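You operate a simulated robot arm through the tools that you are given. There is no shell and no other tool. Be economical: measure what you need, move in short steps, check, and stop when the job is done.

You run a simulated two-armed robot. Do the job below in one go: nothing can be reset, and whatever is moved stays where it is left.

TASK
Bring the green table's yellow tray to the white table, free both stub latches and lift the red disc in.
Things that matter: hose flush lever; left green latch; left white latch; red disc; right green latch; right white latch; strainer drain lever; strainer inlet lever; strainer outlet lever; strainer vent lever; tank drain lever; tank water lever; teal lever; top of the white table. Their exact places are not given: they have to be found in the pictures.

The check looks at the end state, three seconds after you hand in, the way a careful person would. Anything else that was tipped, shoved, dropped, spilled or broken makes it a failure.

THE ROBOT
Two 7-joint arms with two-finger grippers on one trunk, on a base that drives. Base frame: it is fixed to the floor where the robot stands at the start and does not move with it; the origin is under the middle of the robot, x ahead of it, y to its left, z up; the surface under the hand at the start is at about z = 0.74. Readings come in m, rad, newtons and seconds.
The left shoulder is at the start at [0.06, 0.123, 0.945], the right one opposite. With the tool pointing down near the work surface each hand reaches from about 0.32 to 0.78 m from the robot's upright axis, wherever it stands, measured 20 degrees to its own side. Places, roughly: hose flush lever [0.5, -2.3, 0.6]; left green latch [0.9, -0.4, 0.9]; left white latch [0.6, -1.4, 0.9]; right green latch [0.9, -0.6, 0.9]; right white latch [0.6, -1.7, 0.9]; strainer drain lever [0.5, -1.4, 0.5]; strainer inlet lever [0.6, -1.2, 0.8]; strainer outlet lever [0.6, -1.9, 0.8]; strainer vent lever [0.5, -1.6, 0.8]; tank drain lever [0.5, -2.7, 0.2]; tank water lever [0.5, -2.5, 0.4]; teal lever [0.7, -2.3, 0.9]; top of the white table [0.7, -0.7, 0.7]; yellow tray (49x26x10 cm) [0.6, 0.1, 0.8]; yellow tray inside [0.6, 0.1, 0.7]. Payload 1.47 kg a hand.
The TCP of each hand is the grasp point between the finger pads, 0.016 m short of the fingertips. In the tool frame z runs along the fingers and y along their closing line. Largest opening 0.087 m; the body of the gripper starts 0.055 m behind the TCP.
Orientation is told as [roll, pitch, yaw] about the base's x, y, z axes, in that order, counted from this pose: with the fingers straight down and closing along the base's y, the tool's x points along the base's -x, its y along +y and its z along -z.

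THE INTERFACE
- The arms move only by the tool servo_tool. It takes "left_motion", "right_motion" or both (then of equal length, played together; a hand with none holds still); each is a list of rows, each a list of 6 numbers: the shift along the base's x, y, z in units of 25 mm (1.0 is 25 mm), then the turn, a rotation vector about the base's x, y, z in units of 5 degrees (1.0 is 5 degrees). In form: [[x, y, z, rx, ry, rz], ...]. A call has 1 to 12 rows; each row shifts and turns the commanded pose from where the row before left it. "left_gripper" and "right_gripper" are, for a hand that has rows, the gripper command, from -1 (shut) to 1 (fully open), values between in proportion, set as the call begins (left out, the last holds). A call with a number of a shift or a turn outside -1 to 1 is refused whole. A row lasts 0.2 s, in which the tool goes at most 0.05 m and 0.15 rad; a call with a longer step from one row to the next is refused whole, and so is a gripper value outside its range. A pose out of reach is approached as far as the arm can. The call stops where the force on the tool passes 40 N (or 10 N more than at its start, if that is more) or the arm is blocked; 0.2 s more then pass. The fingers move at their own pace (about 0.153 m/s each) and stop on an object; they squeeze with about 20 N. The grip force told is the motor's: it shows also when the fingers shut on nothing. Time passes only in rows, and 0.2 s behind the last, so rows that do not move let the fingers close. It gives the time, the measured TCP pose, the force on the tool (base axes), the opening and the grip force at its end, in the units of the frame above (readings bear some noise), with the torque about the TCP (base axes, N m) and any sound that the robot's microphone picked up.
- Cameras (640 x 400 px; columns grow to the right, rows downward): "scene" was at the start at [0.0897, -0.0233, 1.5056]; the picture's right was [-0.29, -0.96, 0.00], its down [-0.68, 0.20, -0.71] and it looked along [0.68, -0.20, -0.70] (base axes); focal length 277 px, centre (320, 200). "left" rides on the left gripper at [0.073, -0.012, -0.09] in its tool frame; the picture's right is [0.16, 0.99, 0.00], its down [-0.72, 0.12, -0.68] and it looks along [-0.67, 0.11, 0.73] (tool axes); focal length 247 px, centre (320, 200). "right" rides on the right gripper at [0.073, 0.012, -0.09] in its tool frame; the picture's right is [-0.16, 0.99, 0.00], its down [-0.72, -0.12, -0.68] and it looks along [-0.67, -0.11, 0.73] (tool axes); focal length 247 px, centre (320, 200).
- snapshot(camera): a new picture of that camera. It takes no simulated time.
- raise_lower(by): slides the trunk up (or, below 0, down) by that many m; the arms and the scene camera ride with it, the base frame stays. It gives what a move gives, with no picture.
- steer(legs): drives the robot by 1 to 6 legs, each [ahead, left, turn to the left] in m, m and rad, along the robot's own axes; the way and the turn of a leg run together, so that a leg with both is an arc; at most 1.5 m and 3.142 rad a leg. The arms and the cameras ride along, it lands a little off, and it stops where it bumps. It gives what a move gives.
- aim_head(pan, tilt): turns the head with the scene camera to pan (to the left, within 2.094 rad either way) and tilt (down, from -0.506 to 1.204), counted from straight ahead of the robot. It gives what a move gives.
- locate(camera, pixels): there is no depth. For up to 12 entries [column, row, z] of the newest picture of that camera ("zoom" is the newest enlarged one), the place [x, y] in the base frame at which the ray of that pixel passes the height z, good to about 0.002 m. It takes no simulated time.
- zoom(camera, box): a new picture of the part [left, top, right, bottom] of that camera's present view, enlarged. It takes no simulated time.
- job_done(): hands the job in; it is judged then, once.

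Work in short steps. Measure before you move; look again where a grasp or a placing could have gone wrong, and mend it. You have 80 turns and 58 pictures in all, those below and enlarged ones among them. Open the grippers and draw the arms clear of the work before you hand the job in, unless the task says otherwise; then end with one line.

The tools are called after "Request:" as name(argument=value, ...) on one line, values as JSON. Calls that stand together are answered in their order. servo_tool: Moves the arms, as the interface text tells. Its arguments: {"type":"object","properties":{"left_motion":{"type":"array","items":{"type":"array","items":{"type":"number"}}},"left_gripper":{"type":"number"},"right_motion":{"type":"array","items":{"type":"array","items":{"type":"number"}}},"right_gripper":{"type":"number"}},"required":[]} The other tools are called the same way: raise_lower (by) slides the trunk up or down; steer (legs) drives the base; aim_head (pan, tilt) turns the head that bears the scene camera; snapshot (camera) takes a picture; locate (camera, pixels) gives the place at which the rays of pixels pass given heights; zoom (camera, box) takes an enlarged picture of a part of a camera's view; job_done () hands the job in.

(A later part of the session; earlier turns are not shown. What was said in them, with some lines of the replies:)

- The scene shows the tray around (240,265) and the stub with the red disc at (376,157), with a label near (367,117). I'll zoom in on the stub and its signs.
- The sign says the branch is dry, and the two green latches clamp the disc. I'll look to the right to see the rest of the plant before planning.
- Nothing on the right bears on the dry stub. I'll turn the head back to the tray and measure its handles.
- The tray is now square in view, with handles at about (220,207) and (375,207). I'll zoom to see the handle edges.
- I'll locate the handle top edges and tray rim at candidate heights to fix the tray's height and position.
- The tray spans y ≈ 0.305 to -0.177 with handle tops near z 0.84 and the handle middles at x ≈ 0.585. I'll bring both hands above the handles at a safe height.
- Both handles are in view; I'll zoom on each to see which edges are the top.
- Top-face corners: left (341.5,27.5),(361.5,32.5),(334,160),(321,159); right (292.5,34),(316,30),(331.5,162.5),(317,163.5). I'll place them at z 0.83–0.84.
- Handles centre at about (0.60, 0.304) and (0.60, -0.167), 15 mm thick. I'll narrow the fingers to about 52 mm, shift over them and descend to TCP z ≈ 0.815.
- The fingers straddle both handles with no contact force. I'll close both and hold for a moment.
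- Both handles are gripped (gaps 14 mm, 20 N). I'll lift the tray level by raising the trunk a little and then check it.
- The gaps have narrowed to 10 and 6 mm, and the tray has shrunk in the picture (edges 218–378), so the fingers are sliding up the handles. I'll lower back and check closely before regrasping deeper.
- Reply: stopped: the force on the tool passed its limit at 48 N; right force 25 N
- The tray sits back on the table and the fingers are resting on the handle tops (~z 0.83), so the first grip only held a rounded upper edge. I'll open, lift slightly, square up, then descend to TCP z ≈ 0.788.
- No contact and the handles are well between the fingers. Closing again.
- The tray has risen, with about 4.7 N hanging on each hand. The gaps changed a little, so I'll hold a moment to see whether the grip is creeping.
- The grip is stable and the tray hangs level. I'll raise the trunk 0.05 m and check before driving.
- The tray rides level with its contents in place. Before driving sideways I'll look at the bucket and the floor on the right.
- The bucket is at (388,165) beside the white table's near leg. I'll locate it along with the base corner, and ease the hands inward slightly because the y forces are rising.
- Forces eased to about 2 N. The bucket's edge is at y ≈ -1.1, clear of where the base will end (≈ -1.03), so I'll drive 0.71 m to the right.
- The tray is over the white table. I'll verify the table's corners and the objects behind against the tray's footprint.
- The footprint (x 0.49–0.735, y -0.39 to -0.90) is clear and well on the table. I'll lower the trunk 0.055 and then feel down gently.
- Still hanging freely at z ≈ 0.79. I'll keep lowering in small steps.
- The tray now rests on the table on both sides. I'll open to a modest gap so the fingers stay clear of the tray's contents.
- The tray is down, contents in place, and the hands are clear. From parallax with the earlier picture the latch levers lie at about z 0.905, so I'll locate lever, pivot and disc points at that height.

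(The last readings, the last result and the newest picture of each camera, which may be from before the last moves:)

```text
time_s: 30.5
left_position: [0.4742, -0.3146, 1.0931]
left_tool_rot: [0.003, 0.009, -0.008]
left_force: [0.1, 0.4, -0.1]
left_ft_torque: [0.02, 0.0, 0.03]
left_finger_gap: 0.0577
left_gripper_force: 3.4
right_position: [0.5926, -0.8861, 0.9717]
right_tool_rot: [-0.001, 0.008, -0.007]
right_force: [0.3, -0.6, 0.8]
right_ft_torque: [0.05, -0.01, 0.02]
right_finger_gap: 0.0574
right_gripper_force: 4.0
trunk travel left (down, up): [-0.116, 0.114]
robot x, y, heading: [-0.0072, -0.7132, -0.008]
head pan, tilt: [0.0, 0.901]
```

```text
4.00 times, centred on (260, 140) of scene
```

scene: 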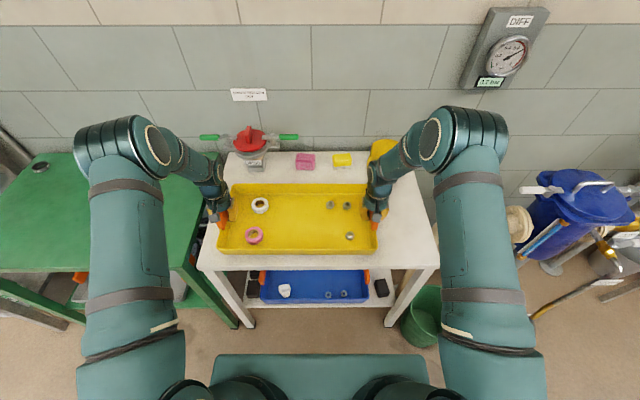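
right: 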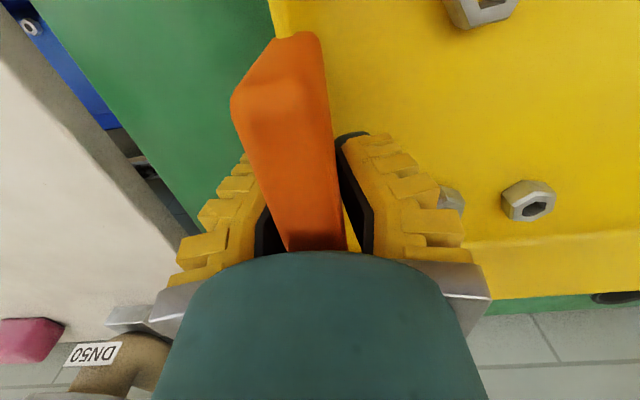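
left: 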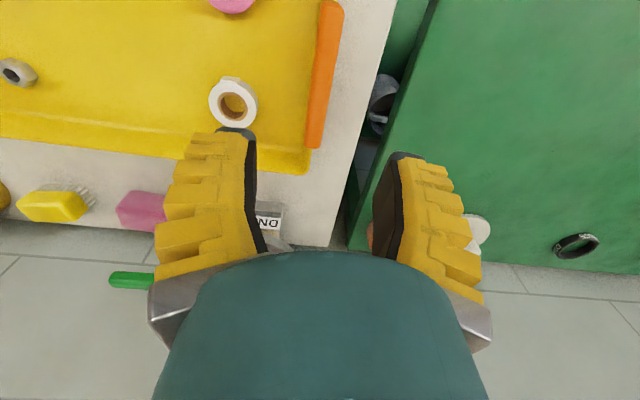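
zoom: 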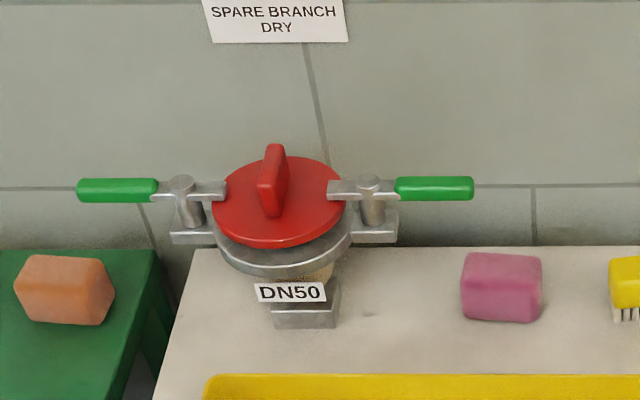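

The stub sits at about (0.84,-0.476); the levers pivot at y ≈ -0.40 and -0.555 and extend outward to ≈ -0.306 and -0.646. That's out of reach from here, so I'll drive left 0.21 m and ahead 0.10 m with the hands raised.

Request:
servo_tool(right_motion=[[-1, 0, 1, 0, 0, 0], [-1, 0, 1, 0, 0, 0], [-1, 0, 1, 0, 0, 0], [-1, 0, 1, 0, 0, 0], [-1, 0, 1, 0, 0, 0]])

Request:
steer(legs=[[0, 0.21, 0.008], [0.1, 0, 0]])

Request:
snapshot(camera="scene")

```text
time_s: 31.7
left_position: [0.4749, -0.3142, 1.0935]
left_tool_rot: [0.002, 0.008, -0.008]
left_force: [-0.2, -0.5, 0.0]
left_ft_torque: [-0.01, -0.01, 0.01]
left_finger_gap: 0.0575
left_gripper_force: 3.6
right_position: [0.4679, -0.8855, 1.0963]
right_tool_rot: [-0.001, 0.008, -0.007]
right_force: [-0.3, 0.1, 0.9]
right_ft_torque: [0.03, -0.01, 0.01]
right_finger_gap: 0.0573
right_gripper_force: 3.5
trunk travel left (down, up): [-0.116, 0.114]
robot x, y, heading: [-0.0071, -0.7158, -0.01]
head pan, tilt: [0.0, 0.901]
```

```text
time_s: 34.9
left_position: [0.5736, -0.0983, 1.0923]
left_tool_rot: [0.003, 0.009, 0.001]
left_force: [0.7, 0.0, -0.3]
left_ft_torque: [-0.01, 0.03, 0.03]
left_finger_gap: 0.0573
left_gripper_force: 3.7
right_position: [0.5744, -0.6701, 1.0952]
right_tool_rot: [0.001, 0.008, 0.001]
right_force: [0.7, -0.3, -0.4]
right_ft_torque: [0.0, 0.01, 0.0]
right_finger_gap: 0.0573
right_gripper_force: 4.1
trunk travel left (down, up): [-0.116, 0.114]
robot x, y, heading: [0.0965, -0.5047, 0.004]
head pan, tilt: [0.0, 0.901]
```

```text
27 pictures are left
```

scene: 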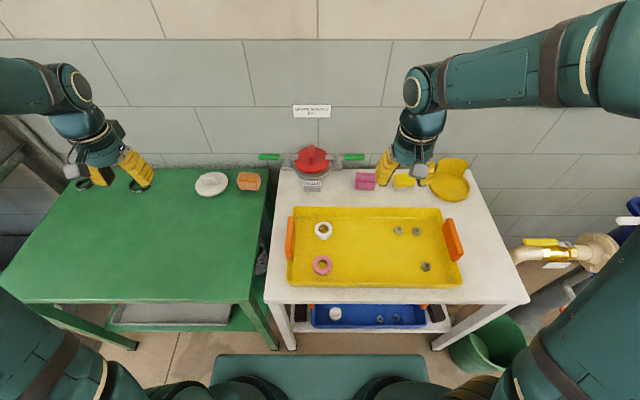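

Well placed, and the stub is straight ahead. I'll zoom for accurate latch positions from this viewpoint.

Request:
zoom(camera="scene", box=[248, 120, 376, 200])

```text
5.00 times, centred on (312, 160) of scene
```

zoom: 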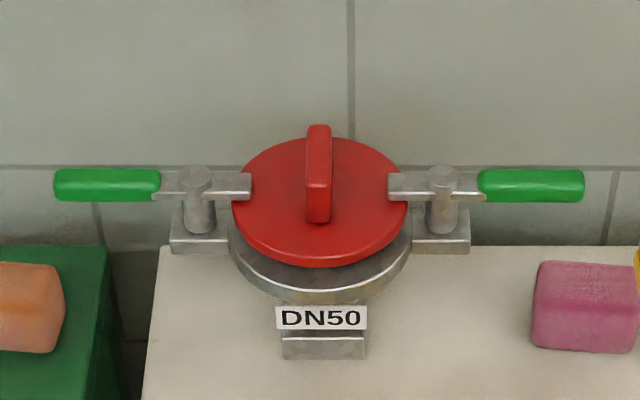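

Request:
locate(camera="zoom", pixels=[[54, 185, 0.905], [160, 185, 0.905], [584, 185, 0.905], [479, 185, 0.905], [442, 172, 0.91], [197, 172, 0.91], [584, 185, 0.88], [54, 185, 0.88], [320, 267, 0.885], [320, 138, 0.885], [318, 222, 0.895], [319, 128, 0.93]])

```text
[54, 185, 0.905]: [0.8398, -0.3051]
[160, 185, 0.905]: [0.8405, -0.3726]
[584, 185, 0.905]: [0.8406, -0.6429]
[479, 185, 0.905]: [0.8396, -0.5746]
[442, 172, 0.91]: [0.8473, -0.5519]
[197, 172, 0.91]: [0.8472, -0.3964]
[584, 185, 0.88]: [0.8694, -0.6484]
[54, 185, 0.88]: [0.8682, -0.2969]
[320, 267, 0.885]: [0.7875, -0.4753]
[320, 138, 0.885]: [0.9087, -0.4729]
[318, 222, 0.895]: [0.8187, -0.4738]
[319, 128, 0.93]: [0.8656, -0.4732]
```

Levers lie along y at x ≈ 0.840, z ≈ 0.905, pivots at y ≈ -0.398 and -0.552. I'll bring both hands above the levers while turning each 90° so the fingers straddle them (left yaw -90°, right +90°).

Request:
servo_tool(left_motion=[[0.59, -0.53, -0.227, 0, 0, -1], [0.59, -0.53, -0.227, 0, 0, -1], [0.59, -0.53, -0.227, 0, 0, -1], [0.59, -0.53, -0.227, 0, 0, -1], [0.59, -0.53, -0.227, 0, 0, -1], [0.59, -0.53, -0.227, 0, 0, -1], [0.59, -0.53, -0.227, 0, 0, -1], [0.59, -0.53, -0.227, 0, 0, -1], [0.59, -0.53, -0.227, 0, 0, -1]], right_motion=[[0.59, 0.129, -0.234, 0, 0, 1], [0.59, 0.129, -0.234, 0, 0, 1], [0.59, 0.129, -0.234, 0, 0, 1], [0.59, 0.129, -0.234, 0, 0, 1], [0.59, 0.129, -0.234, 0, 0, 1], [0.59, 0.129, -0.234, 0, 0, 1], [0.59, 0.129, -0.234, 0, 0, 1], [0.59, 0.129, -0.234, 0, 0, 1], [0.59, 0.129, -0.234, 0, 0, 1]], left_gripper=-0.1, right_gripper=-0.1)

Request:
servo_tool(left_motion=[[0.59, -0.53, -0.227, 0, 0, -1], [0.59, -0.53, -0.227, 0, 0, -1], [0.59, -0.53, -0.227, 0, 0, -1], [0.59, -0.53, -0.227, 0, 0, -1], [0.59, -0.53, -0.227, 0, 0, -1], [0.59, -0.53, -0.227, 0, 0, -1], [0.59, -0.53, -0.227, 0, 0, -1], [0.59, -0.53, -0.227, 0, 0, -1], [0.59, -0.53, -0.227, 0, 0, -1]], right_motion=[[0.59, 0.129, -0.234, 0, 0, 1], [0.59, 0.129, -0.234, 0, 0, 1], [0.59, 0.129, -0.234, 0, 0, 1], [0.59, 0.129, -0.234, 0, 0, 1], [0.59, 0.129, -0.234, 0, 0, 1], [0.59, 0.129, -0.234, 0, 0, 1], [0.59, 0.129, -0.234, 0, 0, 1], [0.59, 0.129, -0.234, 0, 0, 1], [0.59, 0.129, -0.234, 0, 0, 1]])

Request:
snapshot(camera="left")

Request:
snapshot(camera="right")

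```text
time_s: 36.9
left_position: [0.7069, -0.2179, 1.0423]
left_tool_rot: [0.002, 0.008, -0.783]
left_force: [0.5, -0.3, -0.9]
left_ft_torque: [-0.01, 0.01, 0.01]
left_finger_gap: 0.045
left_gripper_force: 4.4
right_position: [0.7073, -0.6403, 1.0422]
right_tool_rot: [0.001, 0.006, 0.787]
right_force: [0.7, 0.9, -0.5]
right_ft_torque: [0.0, -0.04, 0.03]
right_finger_gap: 0.0447
right_gripper_force: 4.4
trunk travel left (down, up): [-0.116, 0.114]
robot x, y, heading: [0.0937, -0.5031, -0.0]
head pan, tilt: [0.0, 0.901]
```

```text
time_s: 38.9
left_position: [0.8417, -0.3351, 0.9892]
left_tool_rot: [0.0, 0.009, -1.568]
left_force: [0.2, 0.0, 0.5]
left_ft_torque: [-0.02, -0.01, -0.02]
left_finger_gap: 0.045
left_gripper_force: 4.4
right_position: [0.8415, -0.6121, 0.9894]
right_tool_rot: [0.003, 0.007, 1.574]
right_force: [0.4, -0.9, 0.1]
right_ft_torque: [0.0, 0.0, -0.03]
right_finger_gap: 0.045
right_gripper_force: 4.1
trunk travel left (down, up): [-0.116, 0.114]
robot x, y, heading: [0.0971, -0.504, 0.003]
head pan, tilt: [0.0, 0.901]
```

```text
25 pictures are left
```

left: 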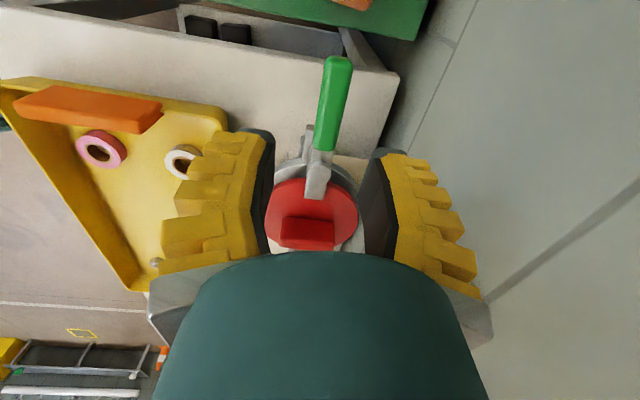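

```text
24 pictures are left
```

right: 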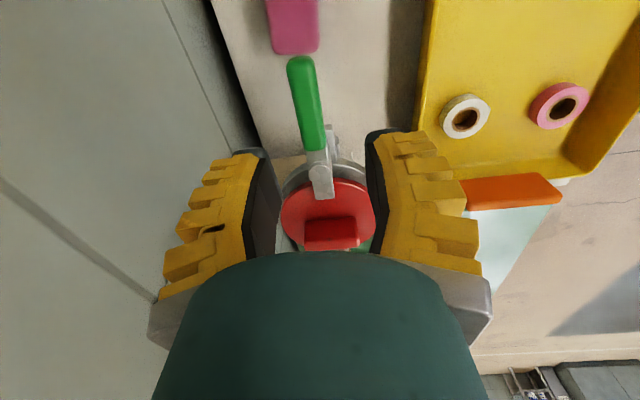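

Both levers are in view between the fingers. I'll check their positions from these cameras.

Request:
locate(camera="left", pixels=[[339, 60, 0.91], [326, 145, 0.91], [321, 165, 0.91], [316, 190, 0.905]])

Request:
locate(camera="right", pixels=[[300, 60, 0.91], [314, 145, 0.91], [319, 168, 0.91], [324, 190, 0.905]])

```text
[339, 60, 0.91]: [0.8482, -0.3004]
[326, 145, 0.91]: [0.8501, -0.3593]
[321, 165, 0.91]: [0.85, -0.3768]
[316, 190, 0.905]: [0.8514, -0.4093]
```

```text
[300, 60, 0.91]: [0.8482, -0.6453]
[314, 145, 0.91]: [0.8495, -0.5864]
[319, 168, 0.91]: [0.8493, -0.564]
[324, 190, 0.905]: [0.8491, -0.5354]
```

The wrist views put the levers at x ≈ 0.848, z ≈ 0.90. I'll shift 6 mm ahead and descend both hands to straddle the levers.

Request:
servo_tool(left_motion=[[0.25, 0, -0.5, 0, 0, 0], [0, 0, -0.8, 0, 0, 0], [0, 0, -0.8, 0, 0, 0], [0, 0, -0.8, 0, 0, 0], [0, 0, -0.8, 0, 0, 0]], right_motion=[[0.25, 0, -0.5, 0, 0, 0], [0, 0, -0.8, 0, 0, 0], [0, 0, -0.8, 0, 0, 0], [0, 0, -0.8, 0, 0, 0], [0, 0, -0.8, 0, 0, 0]])

Request:
snapshot(camera="scene")

```text
time_s: 40.1
left_position: [0.8467, -0.3343, 0.8964]
left_tool_rot: [0.0, 0.009, -1.567]
left_force: [-0.5, 0.2, 0.2]
left_ft_torque: [0.02, 0.03, -0.02]
left_finger_gap: 0.0449
left_gripper_force: 4.2
right_position: [0.8468, -0.6135, 0.8968]
right_tool_rot: [0.0, 0.006, 1.573]
right_force: [0.1, -0.8, -0.2]
right_ft_torque: [0.01, -0.03, 0.0]
right_finger_gap: 0.0451
right_gripper_force: 4.3
trunk travel left (down, up): [-0.116, 0.114]
robot x, y, heading: [0.0935, -0.5024, 0.002]
head pan, tilt: [0.0, 0.901]
```

```text
23 pictures are left
```

scene: 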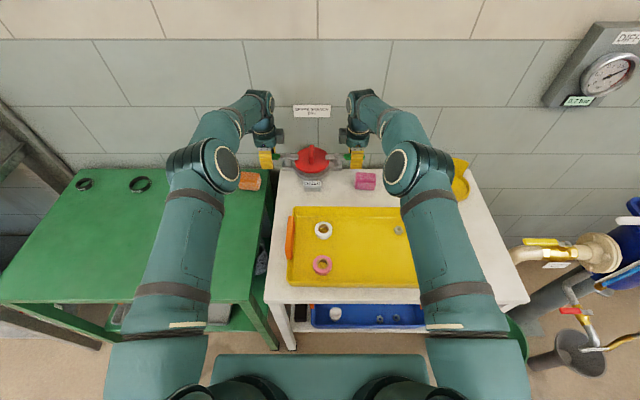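

Both pairs of fingers straddle the levers freely. I'll narrow the gaps and swing both levers toward the robot along arcs about their pivots, 30° first.

Request:
servo_tool(left_motion=[[0, 0, 0, 0, 0, 0], [-0.216, -0.009, 0, 0, 0, 1], [-0.214, -0.028, 0, 0, 0, 1], [-0.211, -0.047, 0, 0, 0, 1], [-0.206, -0.065, 0, 0, 0, 1], [-0.2, -0.083, 0, 0, 0, 1], [-0.192, -0.1, 0, 0, 0, 1]], right_motion=[[0, 0, 0, 0, 0, 0], [-0.216, 0.009, 0, 0, 0, -1], [-0.214, 0.028, 0, 0, 0, -1], [-0.211, 0.047, 0, 0, 0, -1], [-0.206, 0.065, 0, 0, 0, -1], [-0.2, 0.083, 0, 0, 0, -1], [-0.192, 0.1, 0, 0, 0, -1]], left_gripper=-0.5, right_gripper=-0.5)

Request:
zoom(camera="scene", box=[248, 100, 376, 180])

```text
time_s: 41.7
left_position: [0.8144, -0.3445, 0.8985]
left_tool_rot: [0.002, 0.008, -1.041]
left_force: [0.5, 0.3, -0.1]
left_ft_torque: [0.01, -0.01, 0.02]
left_finger_gap: 0.0285
left_gripper_force: 4.9
right_position: [0.815, -0.6048, 0.8975]
right_tool_rot: [0.0, 0.01, 1.047]
right_force: [0.0, -1.5, 0.4]
right_ft_torque: [0.02, -0.01, 0.0]
right_finger_gap: 0.0283
right_gripper_force: 4.5
trunk travel left (down, up): [-0.116, 0.114]
robot x, y, heading: [0.0983, -0.4997, 0.004]
head pan, tilt: [0.0, 0.901]
```

```text
5.00 times, centred on (312, 140) of scene
```

zoom: 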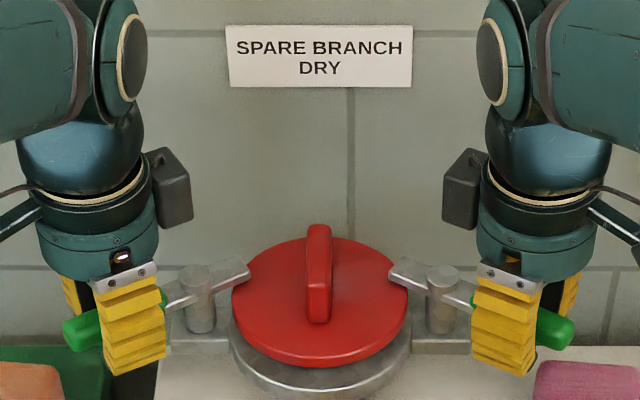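

Both latches are swinging freely, with their tips moving off toward the wall. I'll continue the arc to 60° and then on to about 85°.

Request:
servo_tool(left_motion=[[-0.183, -0.116, 0, 0, 0, 1], [-0.172, -0.132, 0, 0, 0, 1], [-0.159, -0.146, 0, 0, 0, 1], [-0.146, -0.159, 0, 0, 0, 1], [-0.132, -0.172, 0, 0, 0, 1], [-0.116, -0.183, 0, 0, 0, 1], [-0.1, -0.192, 0, 0, 0, 1], [-0.083, -0.2, 0, 0, 0, 1], [-0.065, -0.206, 0, 0, 0, 1], [-0.047, -0.211, 0, 0, 0, 1], [-0.028, -0.214, 0, 0, 0, 1]], right_motion=[[-0.183, 0.116, 0, 0, 0, -1], [-0.172, 0.132, 0, 0, 0, -1], [-0.159, 0.146, 0, 0, 0, -1], [-0.146, 0.159, 0, 0, 0, -1], [-0.132, 0.172, 0, 0, 0, -1], [-0.116, 0.183, 0, 0, 0, -1], [-0.1, 0.192, 0, 0, 0, -1], [-0.083, 0.2, 0, 0, 0, -1], [-0.065, 0.206, 0, 0, 0, -1], [-0.047, 0.211, 0, 0, 0, -1], [-0.028, 0.214, 0, 0, 0, -1]])

Request:
zoom(camera="scene", box=[248, 100, 376, 180])

```text
time_s: 44.1
left_position: [0.783, -0.3924, 0.8959]
left_tool_rot: [0.003, 0.007, -0.084]
left_force: [-0.7, 0.0, -0.6]
left_ft_torque: [-0.02, 0.01, 0.02]
left_finger_gap: 0.0282
left_gripper_force: 4.7
right_position: [0.7843, -0.5564, 0.8969]
right_tool_rot: [0.0, 0.009, 0.087]
right_force: [-0.2, 0.8, 0.1]
right_ft_torque: [0.03, -0.02, 0.0]
right_finger_gap: 0.028
right_gripper_force: 4.1
trunk travel left (down, up): [-0.116, 0.114]
robot x, y, heading: [0.0956, -0.5013, -0.002]
head pan, tilt: [0.0, 0.901]
```

```text
5.00 times, centred on (312, 140) of scene
```

zoom: 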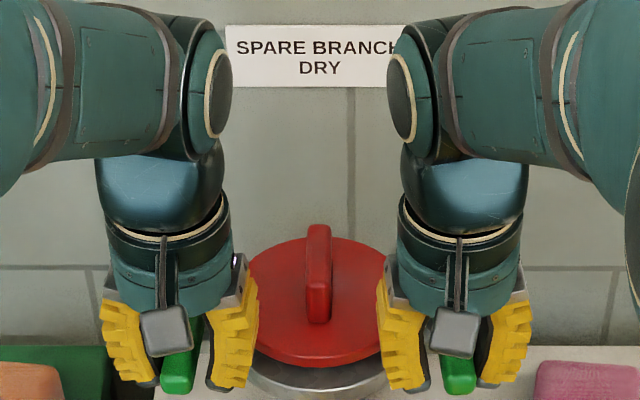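

Both levers are swung to about 85°. I'll lift both hands straight up, then draw the left hand aside to clear the view.

Request:
servo_tool(left_motion=[[0, 0, 1, 0, 0, 0], [0, 0, 1, 0, 0, 0], [0, 0, 1, 0, 0, 0], [0, 0, 1, 0, 0, 0], [0, 0, 1, 0, 0, 0], [-1, 1, 0, 0, 0, 0], [-1, 1, 0, 0, 0, 0], [-1, 1, 0, 0, 0, 0], [-1, 1, 0, 0, 0, 0], [-1, 1, 0, 0, 0, 0], [-1, 1, 0, 0, 0, 0], [-1, 1, 0, 0, 0, 0]], right_motion=[[0, 0, 1, 0, 0, 0], [0, 0, 1, 0, 0, 0], [0, 0, 1, 0, 0, 0], [0, 0, 1, 0, 0, 0], [0, 0, 1, 0, 0, 0], [-1, 0, 0, 0, 0, 0], [-1, 0, 0, 0, 0, 0], [-1, -0.6, 0, 0, 0, 0], [-1, -0.6, 0, 0, 0, 0], [-1, -0.6, 0, 0, 0, 0], [0, -0.6, 0, 0, 0, 0], [0, -0.6, 0, 0, 0, 0]])

Request:
zoom(camera="scene", box=[248, 120, 376, 200])

```text
time_s: 46.7
left_position: [0.6072, -0.2161, 1.0221]
left_tool_rot: [0.002, 0.009, -0.086]
left_force: [0.1, 0.4, 0.6]
left_ft_torque: [-0.03, -0.01, 0.01]
left_finger_gap: 0.0281
left_gripper_force: 4.9
right_position: [0.6584, -0.63, 1.0234]
right_tool_rot: [-0.001, 0.008, 0.089]
right_force: [0.2, -0.3, 0.6]
right_ft_torque: [0.01, -0.03, 0.0]
right_finger_gap: 0.0281
right_gripper_force: 4.5
trunk travel left (down, up): [-0.116, 0.114]
robot x, y, heading: [0.0953, -0.5013, 0.004]
head pan, tilt: [0.0, 0.901]
```

```text
5.00 times, centred on (312, 160) of scene
```

zoom: 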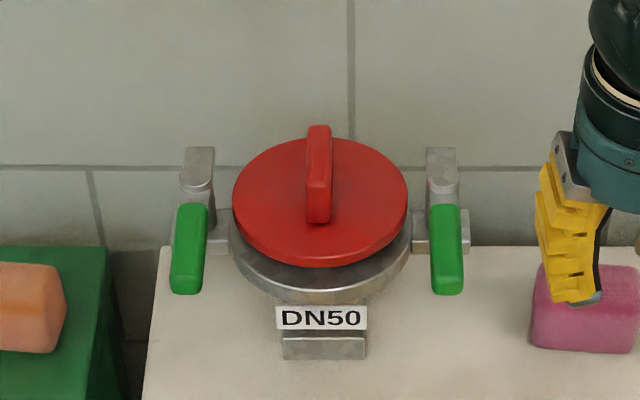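

Both latches are clear of the disc, and the knob bar runs along x at y ≈ -0.4735. I'll bring the right hand over the knob at z ≈ 1.0, squared up.

Request:
servo_tool(right_motion=[[0.754, 0.626, -0.1, 0, 0, -0.1], [0.754, 0.626, -0.1, 0, 0, -0.1], [0.754, 0.626, -0.1, 0, 0, -0.1], [0.754, 0.626, -0.1, 0, 0, -0.1], [0.754, 0.626, -0.1, 0, 0, -0.1], [0.754, 0.626, -0.1, 0, 0, -0.1], [0.754, 0.626, -0.1, 0, 0, -0.1], [0.754, 0.626, -0.1, 0, 0, -0.1], [0.754, 0.626, -0.1, 0, 0, -0.1], [0.754, 0.626, -0.1, 0, 0, -0.1]], right_gripper=0.2)

Request:
snapshot(camera="right")

```text
time_s: 48.9
left_position: [0.6071, -0.2182, 1.023]
left_tool_rot: [0.0, 0.009, -0.086]
left_force: [-0.5, -0.2, 0.2]
left_ft_torque: [0.01, -0.01, 0.0]
left_finger_gap: 0.0281
left_gripper_force: 4.2
right_position: [0.8253, -0.4837, 0.9983]
right_tool_rot: [-0.002, 0.009, 0.006]
right_force: [0.1, -0.2, -0.6]
right_ft_torque: [0.0, -0.01, 0.0]
right_finger_gap: 0.0576
right_gripper_force: 4.0
right hand out of reach, approached as far as the arm can: row 10
trunk travel left (down, up): [-0.116, 0.114]
robot x, y, heading: [0.0962, -0.5014, -0.003]
head pan, tilt: [0.0, 0.901]
```

```text
19 pictures are left
```

right: 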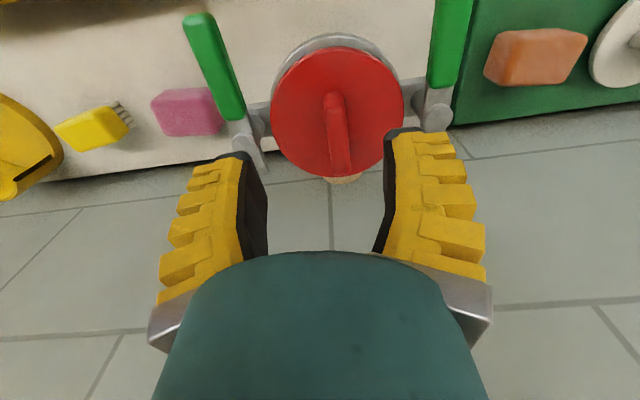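

The knob is just out of reach across the body. I'll retreat the hand slightly and drive 0.14 m left and 0.02 m ahead so that it lies straight ahead of the right shoulder.

Request:
steer(legs=[[0, 0.138, 0], [0.02, 0, 0]])

Request:
snapshot(camera="right")

```text
time_s: 51.2
left_position: [0.6276, -0.079, 1.0209]
left_tool_rot: [0.002, 0.011, -0.083]
left_force: [1.2, 0.4, -0.5]
left_ft_torque: [-0.02, 0.04, 0.02]
left_finger_gap: 0.0281
left_gripper_force: 4.9
right_position: [0.8454, -0.3439, 0.9964]
right_tool_rot: [0.0, 0.007, 0.009]
right_force: [0.5, -0.6, -0.2]
right_ft_torque: [-0.02, 0.0, 0.02]
right_finger_gap: 0.0571
right_gripper_force: 3.4
trunk travel left (down, up): [-0.116, 0.114]
robot x, y, heading: [0.1154, -0.3609, 0.001]
head pan, tilt: [0.0, 0.901]
```

```text
18 pictures are left
```

right: 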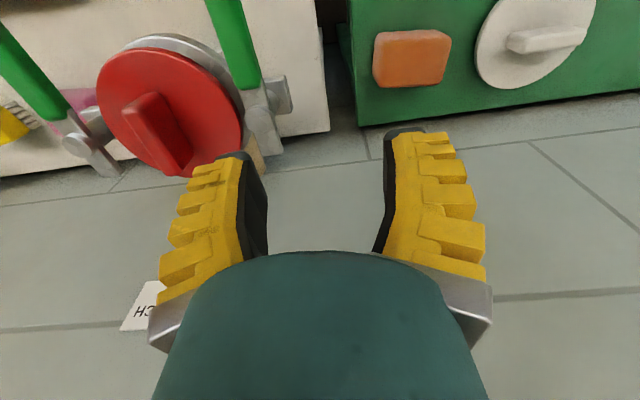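

Now I'll slide the right hand 0.13 m back over the knob.

Request:
servo_tool(right_motion=[[0, -0.864, 0, 0, 0, 0], [0, -0.864, 0, 0, 0, 0], [0, -0.864, 0, 0, 0, 0], [0, -0.864, 0, 0, 0, 0], [0, -0.864, 0, 0, 0, 0], [0, -0.864, 0, 0, 0, 0]])

Request:
snapshot(camera="right")

```text
time_s: 52.6
left_position: [0.6266, -0.0793, 1.0235]
left_tool_rot: [0.002, 0.009, -0.082]
left_force: [0.2, 0.0, 0.3]
left_ft_torque: [0.03, 0.02, 0.0]
left_finger_gap: 0.0281
left_gripper_force: 4.3
right_position: [0.8452, -0.4721, 0.9978]
right_tool_rot: [0.0, 0.008, 0.007]
right_force: [0.9, 1.1, 0.3]
right_ft_torque: [0.03, -0.01, 0.0]
right_finger_gap: 0.0578
right_gripper_force: 3.4
trunk travel left (down, up): [-0.116, 0.114]
robot x, y, heading: [0.1154, -0.3636, 0.0]
head pan, tilt: [0.0, 0.901]
```

```text
17 pictures are left
```

right: 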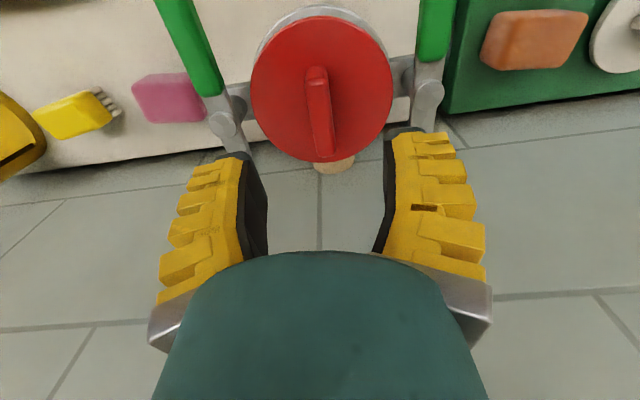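

The hand is over the disc; I'll locate the knob ends (316,72) and (324,153) and disc edges from this camera.

Request:
locate(camera="right", pixels=[[316, 72, 0.93], [324, 153, 0.93], [316, 72, 0.92], [324, 153, 0.92], [252, 90, 0.89], [391, 90, 0.89], [318, 17, 0.89], [325, 162, 0.89]])

```text
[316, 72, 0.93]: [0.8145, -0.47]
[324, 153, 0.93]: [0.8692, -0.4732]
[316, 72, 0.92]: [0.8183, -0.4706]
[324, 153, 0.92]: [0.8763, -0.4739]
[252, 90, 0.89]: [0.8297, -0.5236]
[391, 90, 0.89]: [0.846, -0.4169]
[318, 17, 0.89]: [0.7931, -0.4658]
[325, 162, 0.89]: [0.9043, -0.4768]
```

The knob is centred at about (0.845,-0.472), directly under the hand. I'll descend to TCP z ≈ 0.913 and close.

Request:
servo_tool(right_motion=[[0, 0, -0.8, 0, 0, 0], [0, 0, -0.8, 0, 0, 0], [0, 0, -0.8, 0, 0, 0], [0, 0, -0.6, 0, 0, 0], [0, 0, -0.38, 0, 0, 0]])

Request:
servo_tool(right_motion=[[0, 0, 0, 0, 0, 0], [0, 0, 0, 0, 0, 0], [0, 0, 0, 0, 0, 0], [0, 0, 0, 0, 0, 0]], right_gripper=-1)

Request:
zoom(camera="scene", box=[290, 100, 450, 200])

```text
time_s: 53.8
left_position: [0.6268, -0.079, 1.0226]
left_tool_rot: [0.001, 0.009, -0.082]
left_force: [1.5, 0.8, 0.0]
left_ft_torque: [0.02, 0.0, 0.02]
left_finger_gap: 0.0281
left_gripper_force: 4.2
right_position: [0.8436, -0.4732, 0.9116]
right_tool_rot: [0.001, 0.01, 0.006]
right_force: [0.3, 0.0, 0.1]
right_ft_torque: [0.01, -0.01, -0.02]
right_finger_gap: 0.0576
right_gripper_force: 3.8
trunk travel left (down, up): [-0.116, 0.114]
robot x, y, heading: [0.1177, -0.36, 0.002]
head pan, tilt: [0.0, 0.901]
```

```text
time_s: 54.8
left_position: [0.6259, -0.0789, 1.024]
left_tool_rot: [0.001, 0.007, -0.082]
left_force: [0.4, 0.5, 0.1]
left_ft_torque: [0.02, 0.03, 0.0]
left_finger_gap: 0.028
left_gripper_force: 4.9
right_position: [0.8447, -0.4742, 0.9132]
right_tool_rot: [-0.002, 0.007, 0.008]
right_force: [-0.4, -2.0, 5.1]
right_ft_torque: [-0.03, 0.06, -0.02]
right_finger_gap: 0.0121
right_gripper_force: 19.6
trunk travel left (down, up): [-0.116, 0.114]
robot x, y, heading: [0.1122, -0.3612, 0.002]
head pan, tilt: [0.0, 0.901]
```

```text
4.00 times, centred on (370, 150) of scene
```

zoom: 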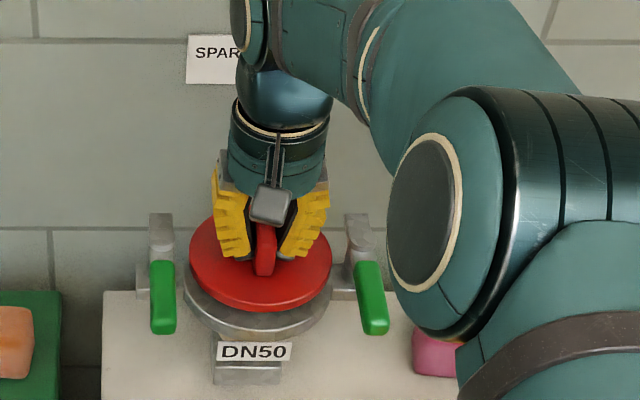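

The knob is held (gap 12 mm). I'll lift gently and check the gap for slipping.

Request:
servo_tool(right_motion=[[0, 0, 0.2, 0, 0, 0], [0, 0, 0.2, 0, 0, 0], [0, 0, 0.2, 0, 0, 0], [0, 0, 0.2, 0, 0, 0], [0, 0, 0, 0, 0, 0]])

Request:
zoom(camera="scene", box=[290, 100, 450, 200])

```text
time_s: 56.0
left_position: [0.6278, -0.0777, 1.0225]
left_tool_rot: [0.002, 0.01, -0.081]
left_force: [0.7, -0.4, -0.5]
left_ft_torque: [-0.04, -0.02, 0.03]
left_finger_gap: 0.0281
left_gripper_force: 4.6
right_position: [0.8442, -0.473, 0.9328]
right_tool_rot: [0.0, 0.01, 0.01]
right_force: [0.2, 0.1, -4.6]
right_ft_torque: [-0.02, 0.05, -0.02]
right_finger_gap: 0.0084
right_gripper_force: 20.0
trunk travel left (down, up): [-0.116, 0.114]
robot x, y, heading: [0.1151, -0.367, 0.005]
head pan, tilt: [0.0, 0.901]
```

```text
4.00 times, centred on (370, 150) of scene
```

zoom: 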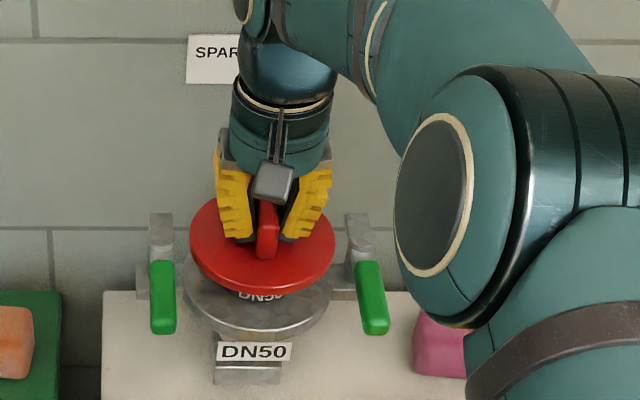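

The disc is lifted and holding (4.6 N). I'll raise it to z ≈ 1.03 and carry it over the empty middle of the tray (0.61,-0.64).

Request:
servo_tool(right_motion=[[0, 0, 0.7, 0, 0, 0], [0, 0, 0.8, 0, 0, 0], [0, 0, 0.8, 0, 0, 0], [0, 0, 0.8, 0, 0, 0], [0, 0, 0.5, 0, 0, 0], [0, 0, 0.3, 0, 0, 0]])

Request:
servo_tool(right_motion=[[-0.5, -0.35, 0, 0, 0, 0], [-0.8, -0.57, 0, 0, 0, 0], [-0.8, -0.57, 0, 0, 0, 0], [-0.8, -0.57, 0, 0, 0, 0], [-0.8, -0.57, 0, 0, 0, 0], [-0.8, -0.57, 0, 0, 0, 0], [-0.8, -0.57, 0, 0, 0, 0], [-0.8, -0.57, 0, 0, 0, 0], [-0.8, -0.57, 0, 0, 0, 0], [-0.8, -0.57, 0, 0, 0, 0], [-0.8, -0.57, 0, 0, 0, 0], [-0.86, -0.6, 0, 0, 0, 0]])

Request:
snapshot(camera="scene")

Request:
snapshot(camera="right")

```text
time_s: 57.4
left_position: [0.6271, -0.079, 1.0225]
left_tool_rot: [0.002, 0.009, -0.083]
left_force: [1.1, 0.3, -0.4]
left_ft_torque: [0.01, -0.02, 0.01]
left_finger_gap: 0.0279
left_gripper_force: 4.1
right_position: [0.8456, -0.4736, 1.0307]
right_tool_rot: [0.0, 0.01, 0.008]
right_force: [-0.6, 0.2, -3.8]
right_ft_torque: [-0.01, 0.02, 0.02]
right_finger_gap: 0.0086
right_gripper_force: 19.8
trunk travel left (down, up): [-0.116, 0.114]
robot x, y, heading: [0.1138, -0.3624, -0.002]
head pan, tilt: [0.0, 0.901]
```

```text
time_s: 60.0
left_position: [0.6267, -0.0787, 1.023]
left_tool_rot: [0.001, 0.007, -0.082]
left_force: [-0.5, 0.5, 0.4]
left_ft_torque: [0.03, 0.0, 0.02]
left_finger_gap: 0.0281
left_gripper_force: 4.6
right_position: [0.6115, -0.6398, 1.0312]
right_tool_rot: [0.0, 0.007, 0.007]
right_force: [-0.4, -0.3, -4.6]
right_ft_torque: [-0.01, 0.04, -0.04]
right_finger_gap: 0.0083
right_gripper_force: 20.1
trunk travel left (down, up): [-0.116, 0.114]
robot x, y, heading: [0.1175, -0.3645, 0.002]
head pan, tilt: [0.0, 0.901]
```

```text
14 pictures are left
```

scene: 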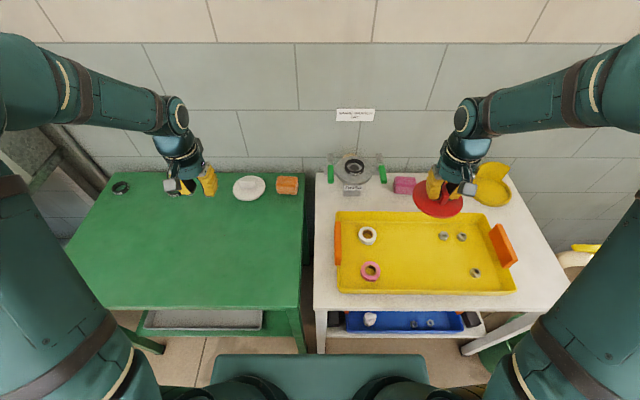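

```text
13 pictures are left
```

right: 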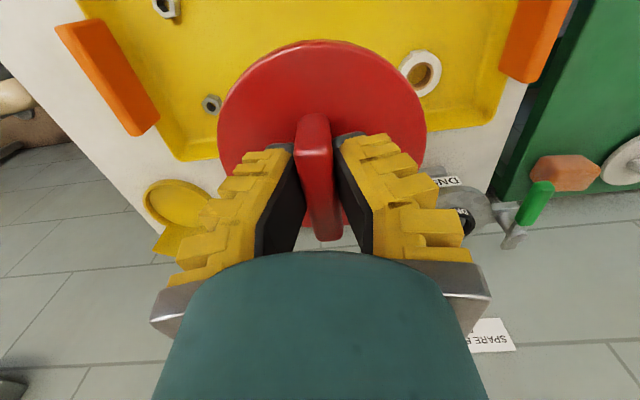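

I'll check the locations of the tray's contents against the planned disc spot.

Request:
locate(camera="scene", pixels=[[368, 236, 0.755], [377, 236, 0.755], [381, 271, 0.755], [437, 236, 0.755], [470, 272, 0.755], [388, 250, 0.747], [338, 293, 0.75], [516, 293, 0.75], [337, 213, 0.79], [484, 211, 0.79]])

```text
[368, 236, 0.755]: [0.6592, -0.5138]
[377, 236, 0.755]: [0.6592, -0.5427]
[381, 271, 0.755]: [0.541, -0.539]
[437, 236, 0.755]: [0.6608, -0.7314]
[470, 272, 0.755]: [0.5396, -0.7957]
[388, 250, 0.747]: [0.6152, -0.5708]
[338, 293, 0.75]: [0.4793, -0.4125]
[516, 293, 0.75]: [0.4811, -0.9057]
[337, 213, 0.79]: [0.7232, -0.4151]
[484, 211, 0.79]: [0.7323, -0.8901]
```

The spot is clear by 5 cm or so each way. I'll descend to z ≈ 0.81 and then feel for the tray floor.

Request:
servo_tool(right_motion=[[0, 0, -0.6, 0, 0, 0], [0, 0, -1, 0, 0, 0], [0, 0, -1, 0, 0, 0], [0, 0, -1, 0, 0, 0], [0, 0, -1, 0, 0, 0], [0, 0, -1, 0, 0, 0], [0, 0, -1, 0, 0, 0], [0, 0, -1, 0, 0, 0], [0, 0, -0.8, 0, 0, 0], [0, 0, -0.4, 0, 0, 0]])

Request:
servo_tool(right_motion=[[0, 0, -0.15, 0, 0, 0], [0, 0, -0.15, 0, 0, 0]])

Request:
zoom(camera="scene", box=[320, 180, 530, 310])

```text
time_s: 62.2
left_position: [0.6275, -0.0789, 1.0225]
left_tool_rot: [0.0, 0.009, -0.081]
left_force: [-1.2, -0.2, -0.1]
left_ft_torque: [0.01, 0.01, -0.01]
left_finger_gap: 0.0282
left_gripper_force: 4.8
right_position: [0.6121, -0.6406, 0.8103]
right_tool_rot: [-0.001, 0.008, 0.01]
right_force: [0.5, 0.8, -3.5]
right_ft_torque: [0.02, 0.02, 0.0]
right_finger_gap: 0.0087
right_gripper_force: 20.2
trunk travel left (down, up): [-0.116, 0.114]
robot x, y, heading: [0.114, -0.3621, 0.007]
head pan, tilt: [0.0, 0.901]
```

```text
time_s: 62.8
left_position: [0.6262, -0.0794, 1.0227]
left_tool_rot: [0.003, 0.009, -0.083]
left_force: [-0.4, -0.2, -0.8]
left_ft_torque: [0.0, -0.02, -0.03]
left_finger_gap: 0.028
left_gripper_force: 5.2
right_position: [0.6107, -0.6401, 0.8027]
right_tool_rot: [-0.001, 0.006, 0.008]
right_force: [-0.3, 1.0, -4.5]
right_ft_torque: [0.0, 0.05, 0.01]
right_finger_gap: 0.0085
right_gripper_force: 20.3
trunk travel left (down, up): [-0.116, 0.114]
robot x, y, heading: [0.1169, -0.3632, 0.001]
head pan, tilt: [0.0, 0.901]
```

```text
3.05 times, centred on (425, 245) of scene
```

zoom: 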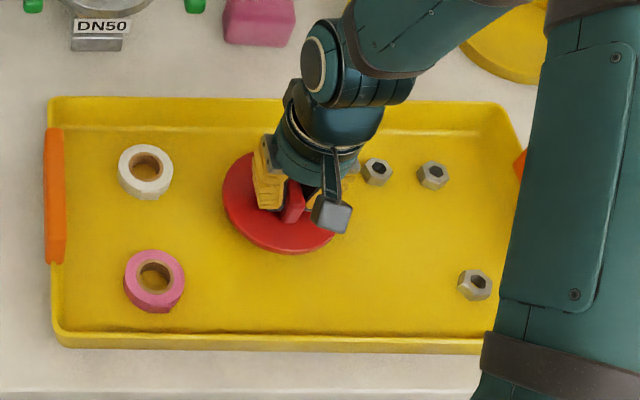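

Still hanging (-4.5 N). I'll step down by small amounts until the weight comes off.

Request:
servo_tool(right_motion=[[0, 0, -0.12, 0, 0, 0], [0, 0, -0.12, 0, 0, 0]])

Request:
servo_tool(right_motion=[[0, 0, -0.1, 0, 0, 0], [0, 0, -0.1, 0, 0, 0]])

```text
time_s: 63.4
left_position: [0.6275, -0.0784, 1.0227]
left_tool_rot: [0.001, 0.008, -0.082]
left_force: [-0.3, -0.7, -0.2]
left_ft_torque: [0.01, -0.02, 0.02]
left_finger_gap: 0.028
left_gripper_force: 4.5
right_position: [0.6108, -0.6411, 0.7947]
right_tool_rot: [0.0, 0.008, 0.009]
right_force: [0.1, -0.3, -4.9]
right_ft_torque: [-0.02, 0.02, 0.0]
right_finger_gap: 0.0084
right_gripper_force: 20.0
trunk travel left (down, up): [-0.116, 0.114]
robot x, y, heading: [0.1163, -0.3641, 0.005]
head pan, tilt: [0.0, 0.901]
```

```text
time_s: 64.0
left_position: [0.6278, -0.0786, 1.0227]
left_tool_rot: [0.001, 0.008, -0.082]
left_force: [0.5, -0.4, 0.2]
left_ft_torque: [-0.01, -0.01, -0.01]
left_finger_gap: 0.0283
left_gripper_force: 4.8
right_position: [0.6113, -0.6409, 0.7913]
right_tool_rot: [0.001, 0.008, 0.01]
right_force: [-0.4, -0.2, -3.7]
right_ft_torque: [-0.02, 0.0, 0.01]
right_finger_gap: 0.0083
right_gripper_force: 19.8
trunk travel left (down, up): [-0.116, 0.114]
robot x, y, heading: [0.1168, -0.3626, 0.008]
head pan, tilt: [0.0, 0.901]
```

Still no floor contact at z 0.791; continuing down.

Request:
servo_tool(right_motion=[[0, 0, -0.1, 0, 0, 0], [0, 0, -0.1, 0, 0, 0]])

Request:
servo_tool(right_motion=[[0, 0, -0.1, 0, 0, 0], [0, 0, -0.1, 0, 0, 0]])

```text
time_s: 64.6
left_position: [0.6268, -0.079, 1.0221]
left_tool_rot: [0.002, 0.008, -0.082]
left_force: [-0.1, 0.1, -0.6]
left_ft_torque: [0.01, 0.01, 0.0]
left_finger_gap: 0.028
left_gripper_force: 4.3
right_position: [0.6113, -0.6403, 0.787]
right_tool_rot: [0.0, 0.007, 0.007]
right_force: [-1.6, -1.5, 7.0]
right_ft_torque: [-0.01, 0.03, -0.01]
right_finger_gap: 0.0131
right_gripper_force: 20.5
trunk travel left (down, up): [-0.116, 0.114]
robot x, y, heading: [0.1153, -0.3639, 0.002]
head pan, tilt: [0.0, 0.901]
```

```text
time_s: 65.2
left_position: [0.6258, -0.0782, 1.0233]
left_tool_rot: [0.0, 0.011, -0.081]
left_force: [0.7, -0.2, -0.5]
left_ft_torque: [0.01, 0.0, 0.01]
left_finger_gap: 0.0281
left_gripper_force: 4.2
right_position: [0.6108, -0.6398, 0.7821]
right_tool_rot: [0.0, 0.005, 0.007]
right_force: [1.4, -2.3, 13.4]
right_ft_torque: [0.01, 0.03, -0.02]
right_finger_gap: 0.0173
right_gripper_force: 20.2
trunk travel left (down, up): [-0.116, 0.114]
robot x, y, heading: [0.1174, -0.3649, 0.007]
head pan, tilt: [0.0, 0.901]
```

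The disc is on the tray floor (force reversed to +13 N). I'll open moderately and lift straight up.

Request:
servo_tool(right_motion=[[0, 0, 0, 0, 0, 0], [0, 0, 0, 0, 0, 0]], right_gripper=0.0)

Request:
servo_tool(right_motion=[[0, 0, 0.5, 0, 0, 0], [0, 0, 1, 0, 0, 0], [0, 0, 1, 0, 0, 0], [0, 0, 1, 0, 0, 0], [0, 0, 1, 0, 0, 0], [0, 0, 1, 0, 0, 0], [0, 0, 1, 0, 0, 0], [0, 0, 1, 0, 0, 0], [0, 0, 1, 0, 0, 0], [0, 0, 1, 0, 0, 0], [0, 0, 1, 0, 0, 0]])

Request:
servo_tool(right_motion=[[-1, 0, 0, 0, 0, 0], [-1, 0, 0, 0, 0, 0], [-1, 0, 0, 0, 0, 0], [-1, 0, 0, 0, 0, 0]], right_gripper=1, left_motion=[[-1, 0, 0, 0, 0, 0], [-1, 0, 0, 0, 0, 0], [-1, 0, 0, 0, 0, 0], [-1, 0, 0, 0, 0, 0]], left_gripper=1)

Request:
steer(legs=[[-0.12, 0, 0]])

Request:
snapshot(camera="scene")

```text
time_s: 65.8
left_position: [0.6272, -0.0785, 1.0225]
left_tool_rot: [0.001, 0.01, -0.083]
left_force: [0.1, -0.4, 0.0]
left_ft_torque: [0.01, -0.03, 0.0]
left_finger_gap: 0.0279
left_gripper_force: 4.7
right_position: [0.6105, -0.6394, 0.7806]
right_tool_rot: [0.0, 0.008, 0.009]
right_force: [0.0, 0.6, -0.6]
right_ft_torque: [-0.01, 0.0, 0.02]
right_finger_gap: 0.0492
right_gripper_force: 4.2
trunk travel left (down, up): [-0.116, 0.114]
robot x, y, heading: [0.1156, -0.3619, 0.001]
head pan, tilt: [0.0, 0.901]
```

```text
time_s: 68.2
left_position: [0.6262, -0.0793, 1.0225]
left_tool_rot: [0.002, 0.01, -0.083]
left_force: [-0.4, -0.5, 0.3]
left_ft_torque: [0.01, 0.01, 0.06]
left_finger_gap: 0.0281
left_gripper_force: 4.3
right_position: [0.6094, -0.6392, 1.0432]
right_tool_rot: [-0.001, 0.008, 0.009]
right_force: [0.3, -0.1, 0.4]
right_ft_torque: [0.02, 0.01, -0.03]
right_finger_gap: 0.049
right_gripper_force: 4.0
trunk travel left (down, up): [-0.116, 0.114]
robot x, y, heading: [0.1166, -0.3625, 0.004]
head pan, tilt: [0.0, 0.901]
```

```text
time_s: 69.2
left_position: [0.5252, -0.0787, 1.0239]
left_tool_rot: [0.001, 0.009, -0.084]
left_force: [-0.7, 0.1, -0.7]
left_ft_torque: [0.03, -0.01, 0.02]
left_finger_gap: 0.0871
left_gripper_force: 0.1
right_position: [0.5084, -0.6382, 1.045]
right_tool_rot: [0.001, 0.007, 0.007]
right_force: [0.9, 0.7, -0.1]
right_ft_torque: [-0.03, -0.06, 0.01]
right_finger_gap: 0.0869
right_gripper_force: 0.0
trunk travel left (down, up): [-0.116, 0.114]
robot x, y, heading: [0.1173, -0.3587, 0.004]
head pan, tilt: [0.0, 0.901]
```

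```text
time_s: 70.4
left_position: [0.4063, -0.0803, 1.024]
left_tool_rot: [0.0, 0.007, -0.082]
left_force: [-0.7, 0.1, -0.1]
left_ft_torque: [-0.01, -0.02, 0.02]
left_finger_gap: 0.0869
left_gripper_force: 0.1
right_position: [0.3896, -0.6403, 1.0446]
right_tool_rot: [0.001, 0.005, 0.009]
right_force: [0.1, -0.4, 0.2]
right_ft_torque: [0.01, -0.02, -0.01]
right_finger_gap: 0.0872
right_gripper_force: 0.0
trunk travel left (down, up): [-0.116, 0.114]
robot x, y, heading: [-0.0033, -0.3665, 0.003]
head pan, tilt: [0.0, 0.901]
```

```text
11 pictures are left
```

scene: 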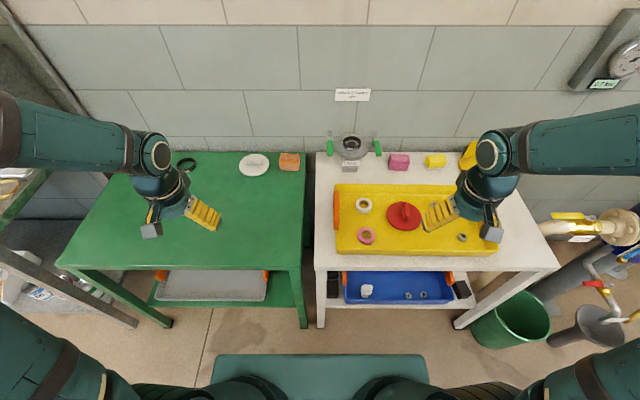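

The arms are clear; a last zoom to confirm that the disc lies flat in the tray and everything else is in place.

Request:
zoom(camera="scene", box=[310, 120, 520, 270])

```text
2.67 times, centred on (415, 195) of scene
```

zoom: 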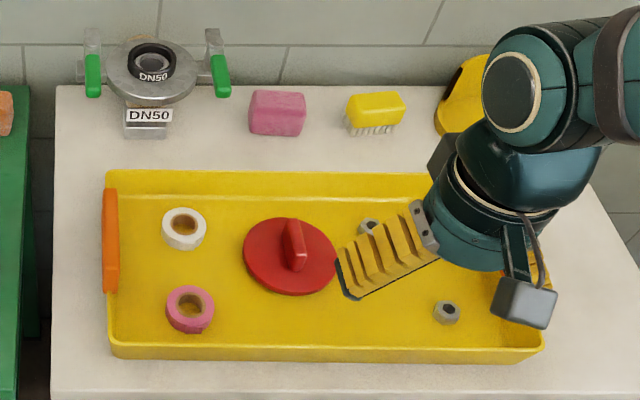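

The disc lies flat in the tray, both latches are swung open, the gasket stays on the stub, and nothing else was disturbed. Handing in.

Request:
job_done()

```text
The job is handed in.
```

The yellow tray, contents still in it, is on the white table; both green stub latches are swung open and the red disc lies flat in the tray.
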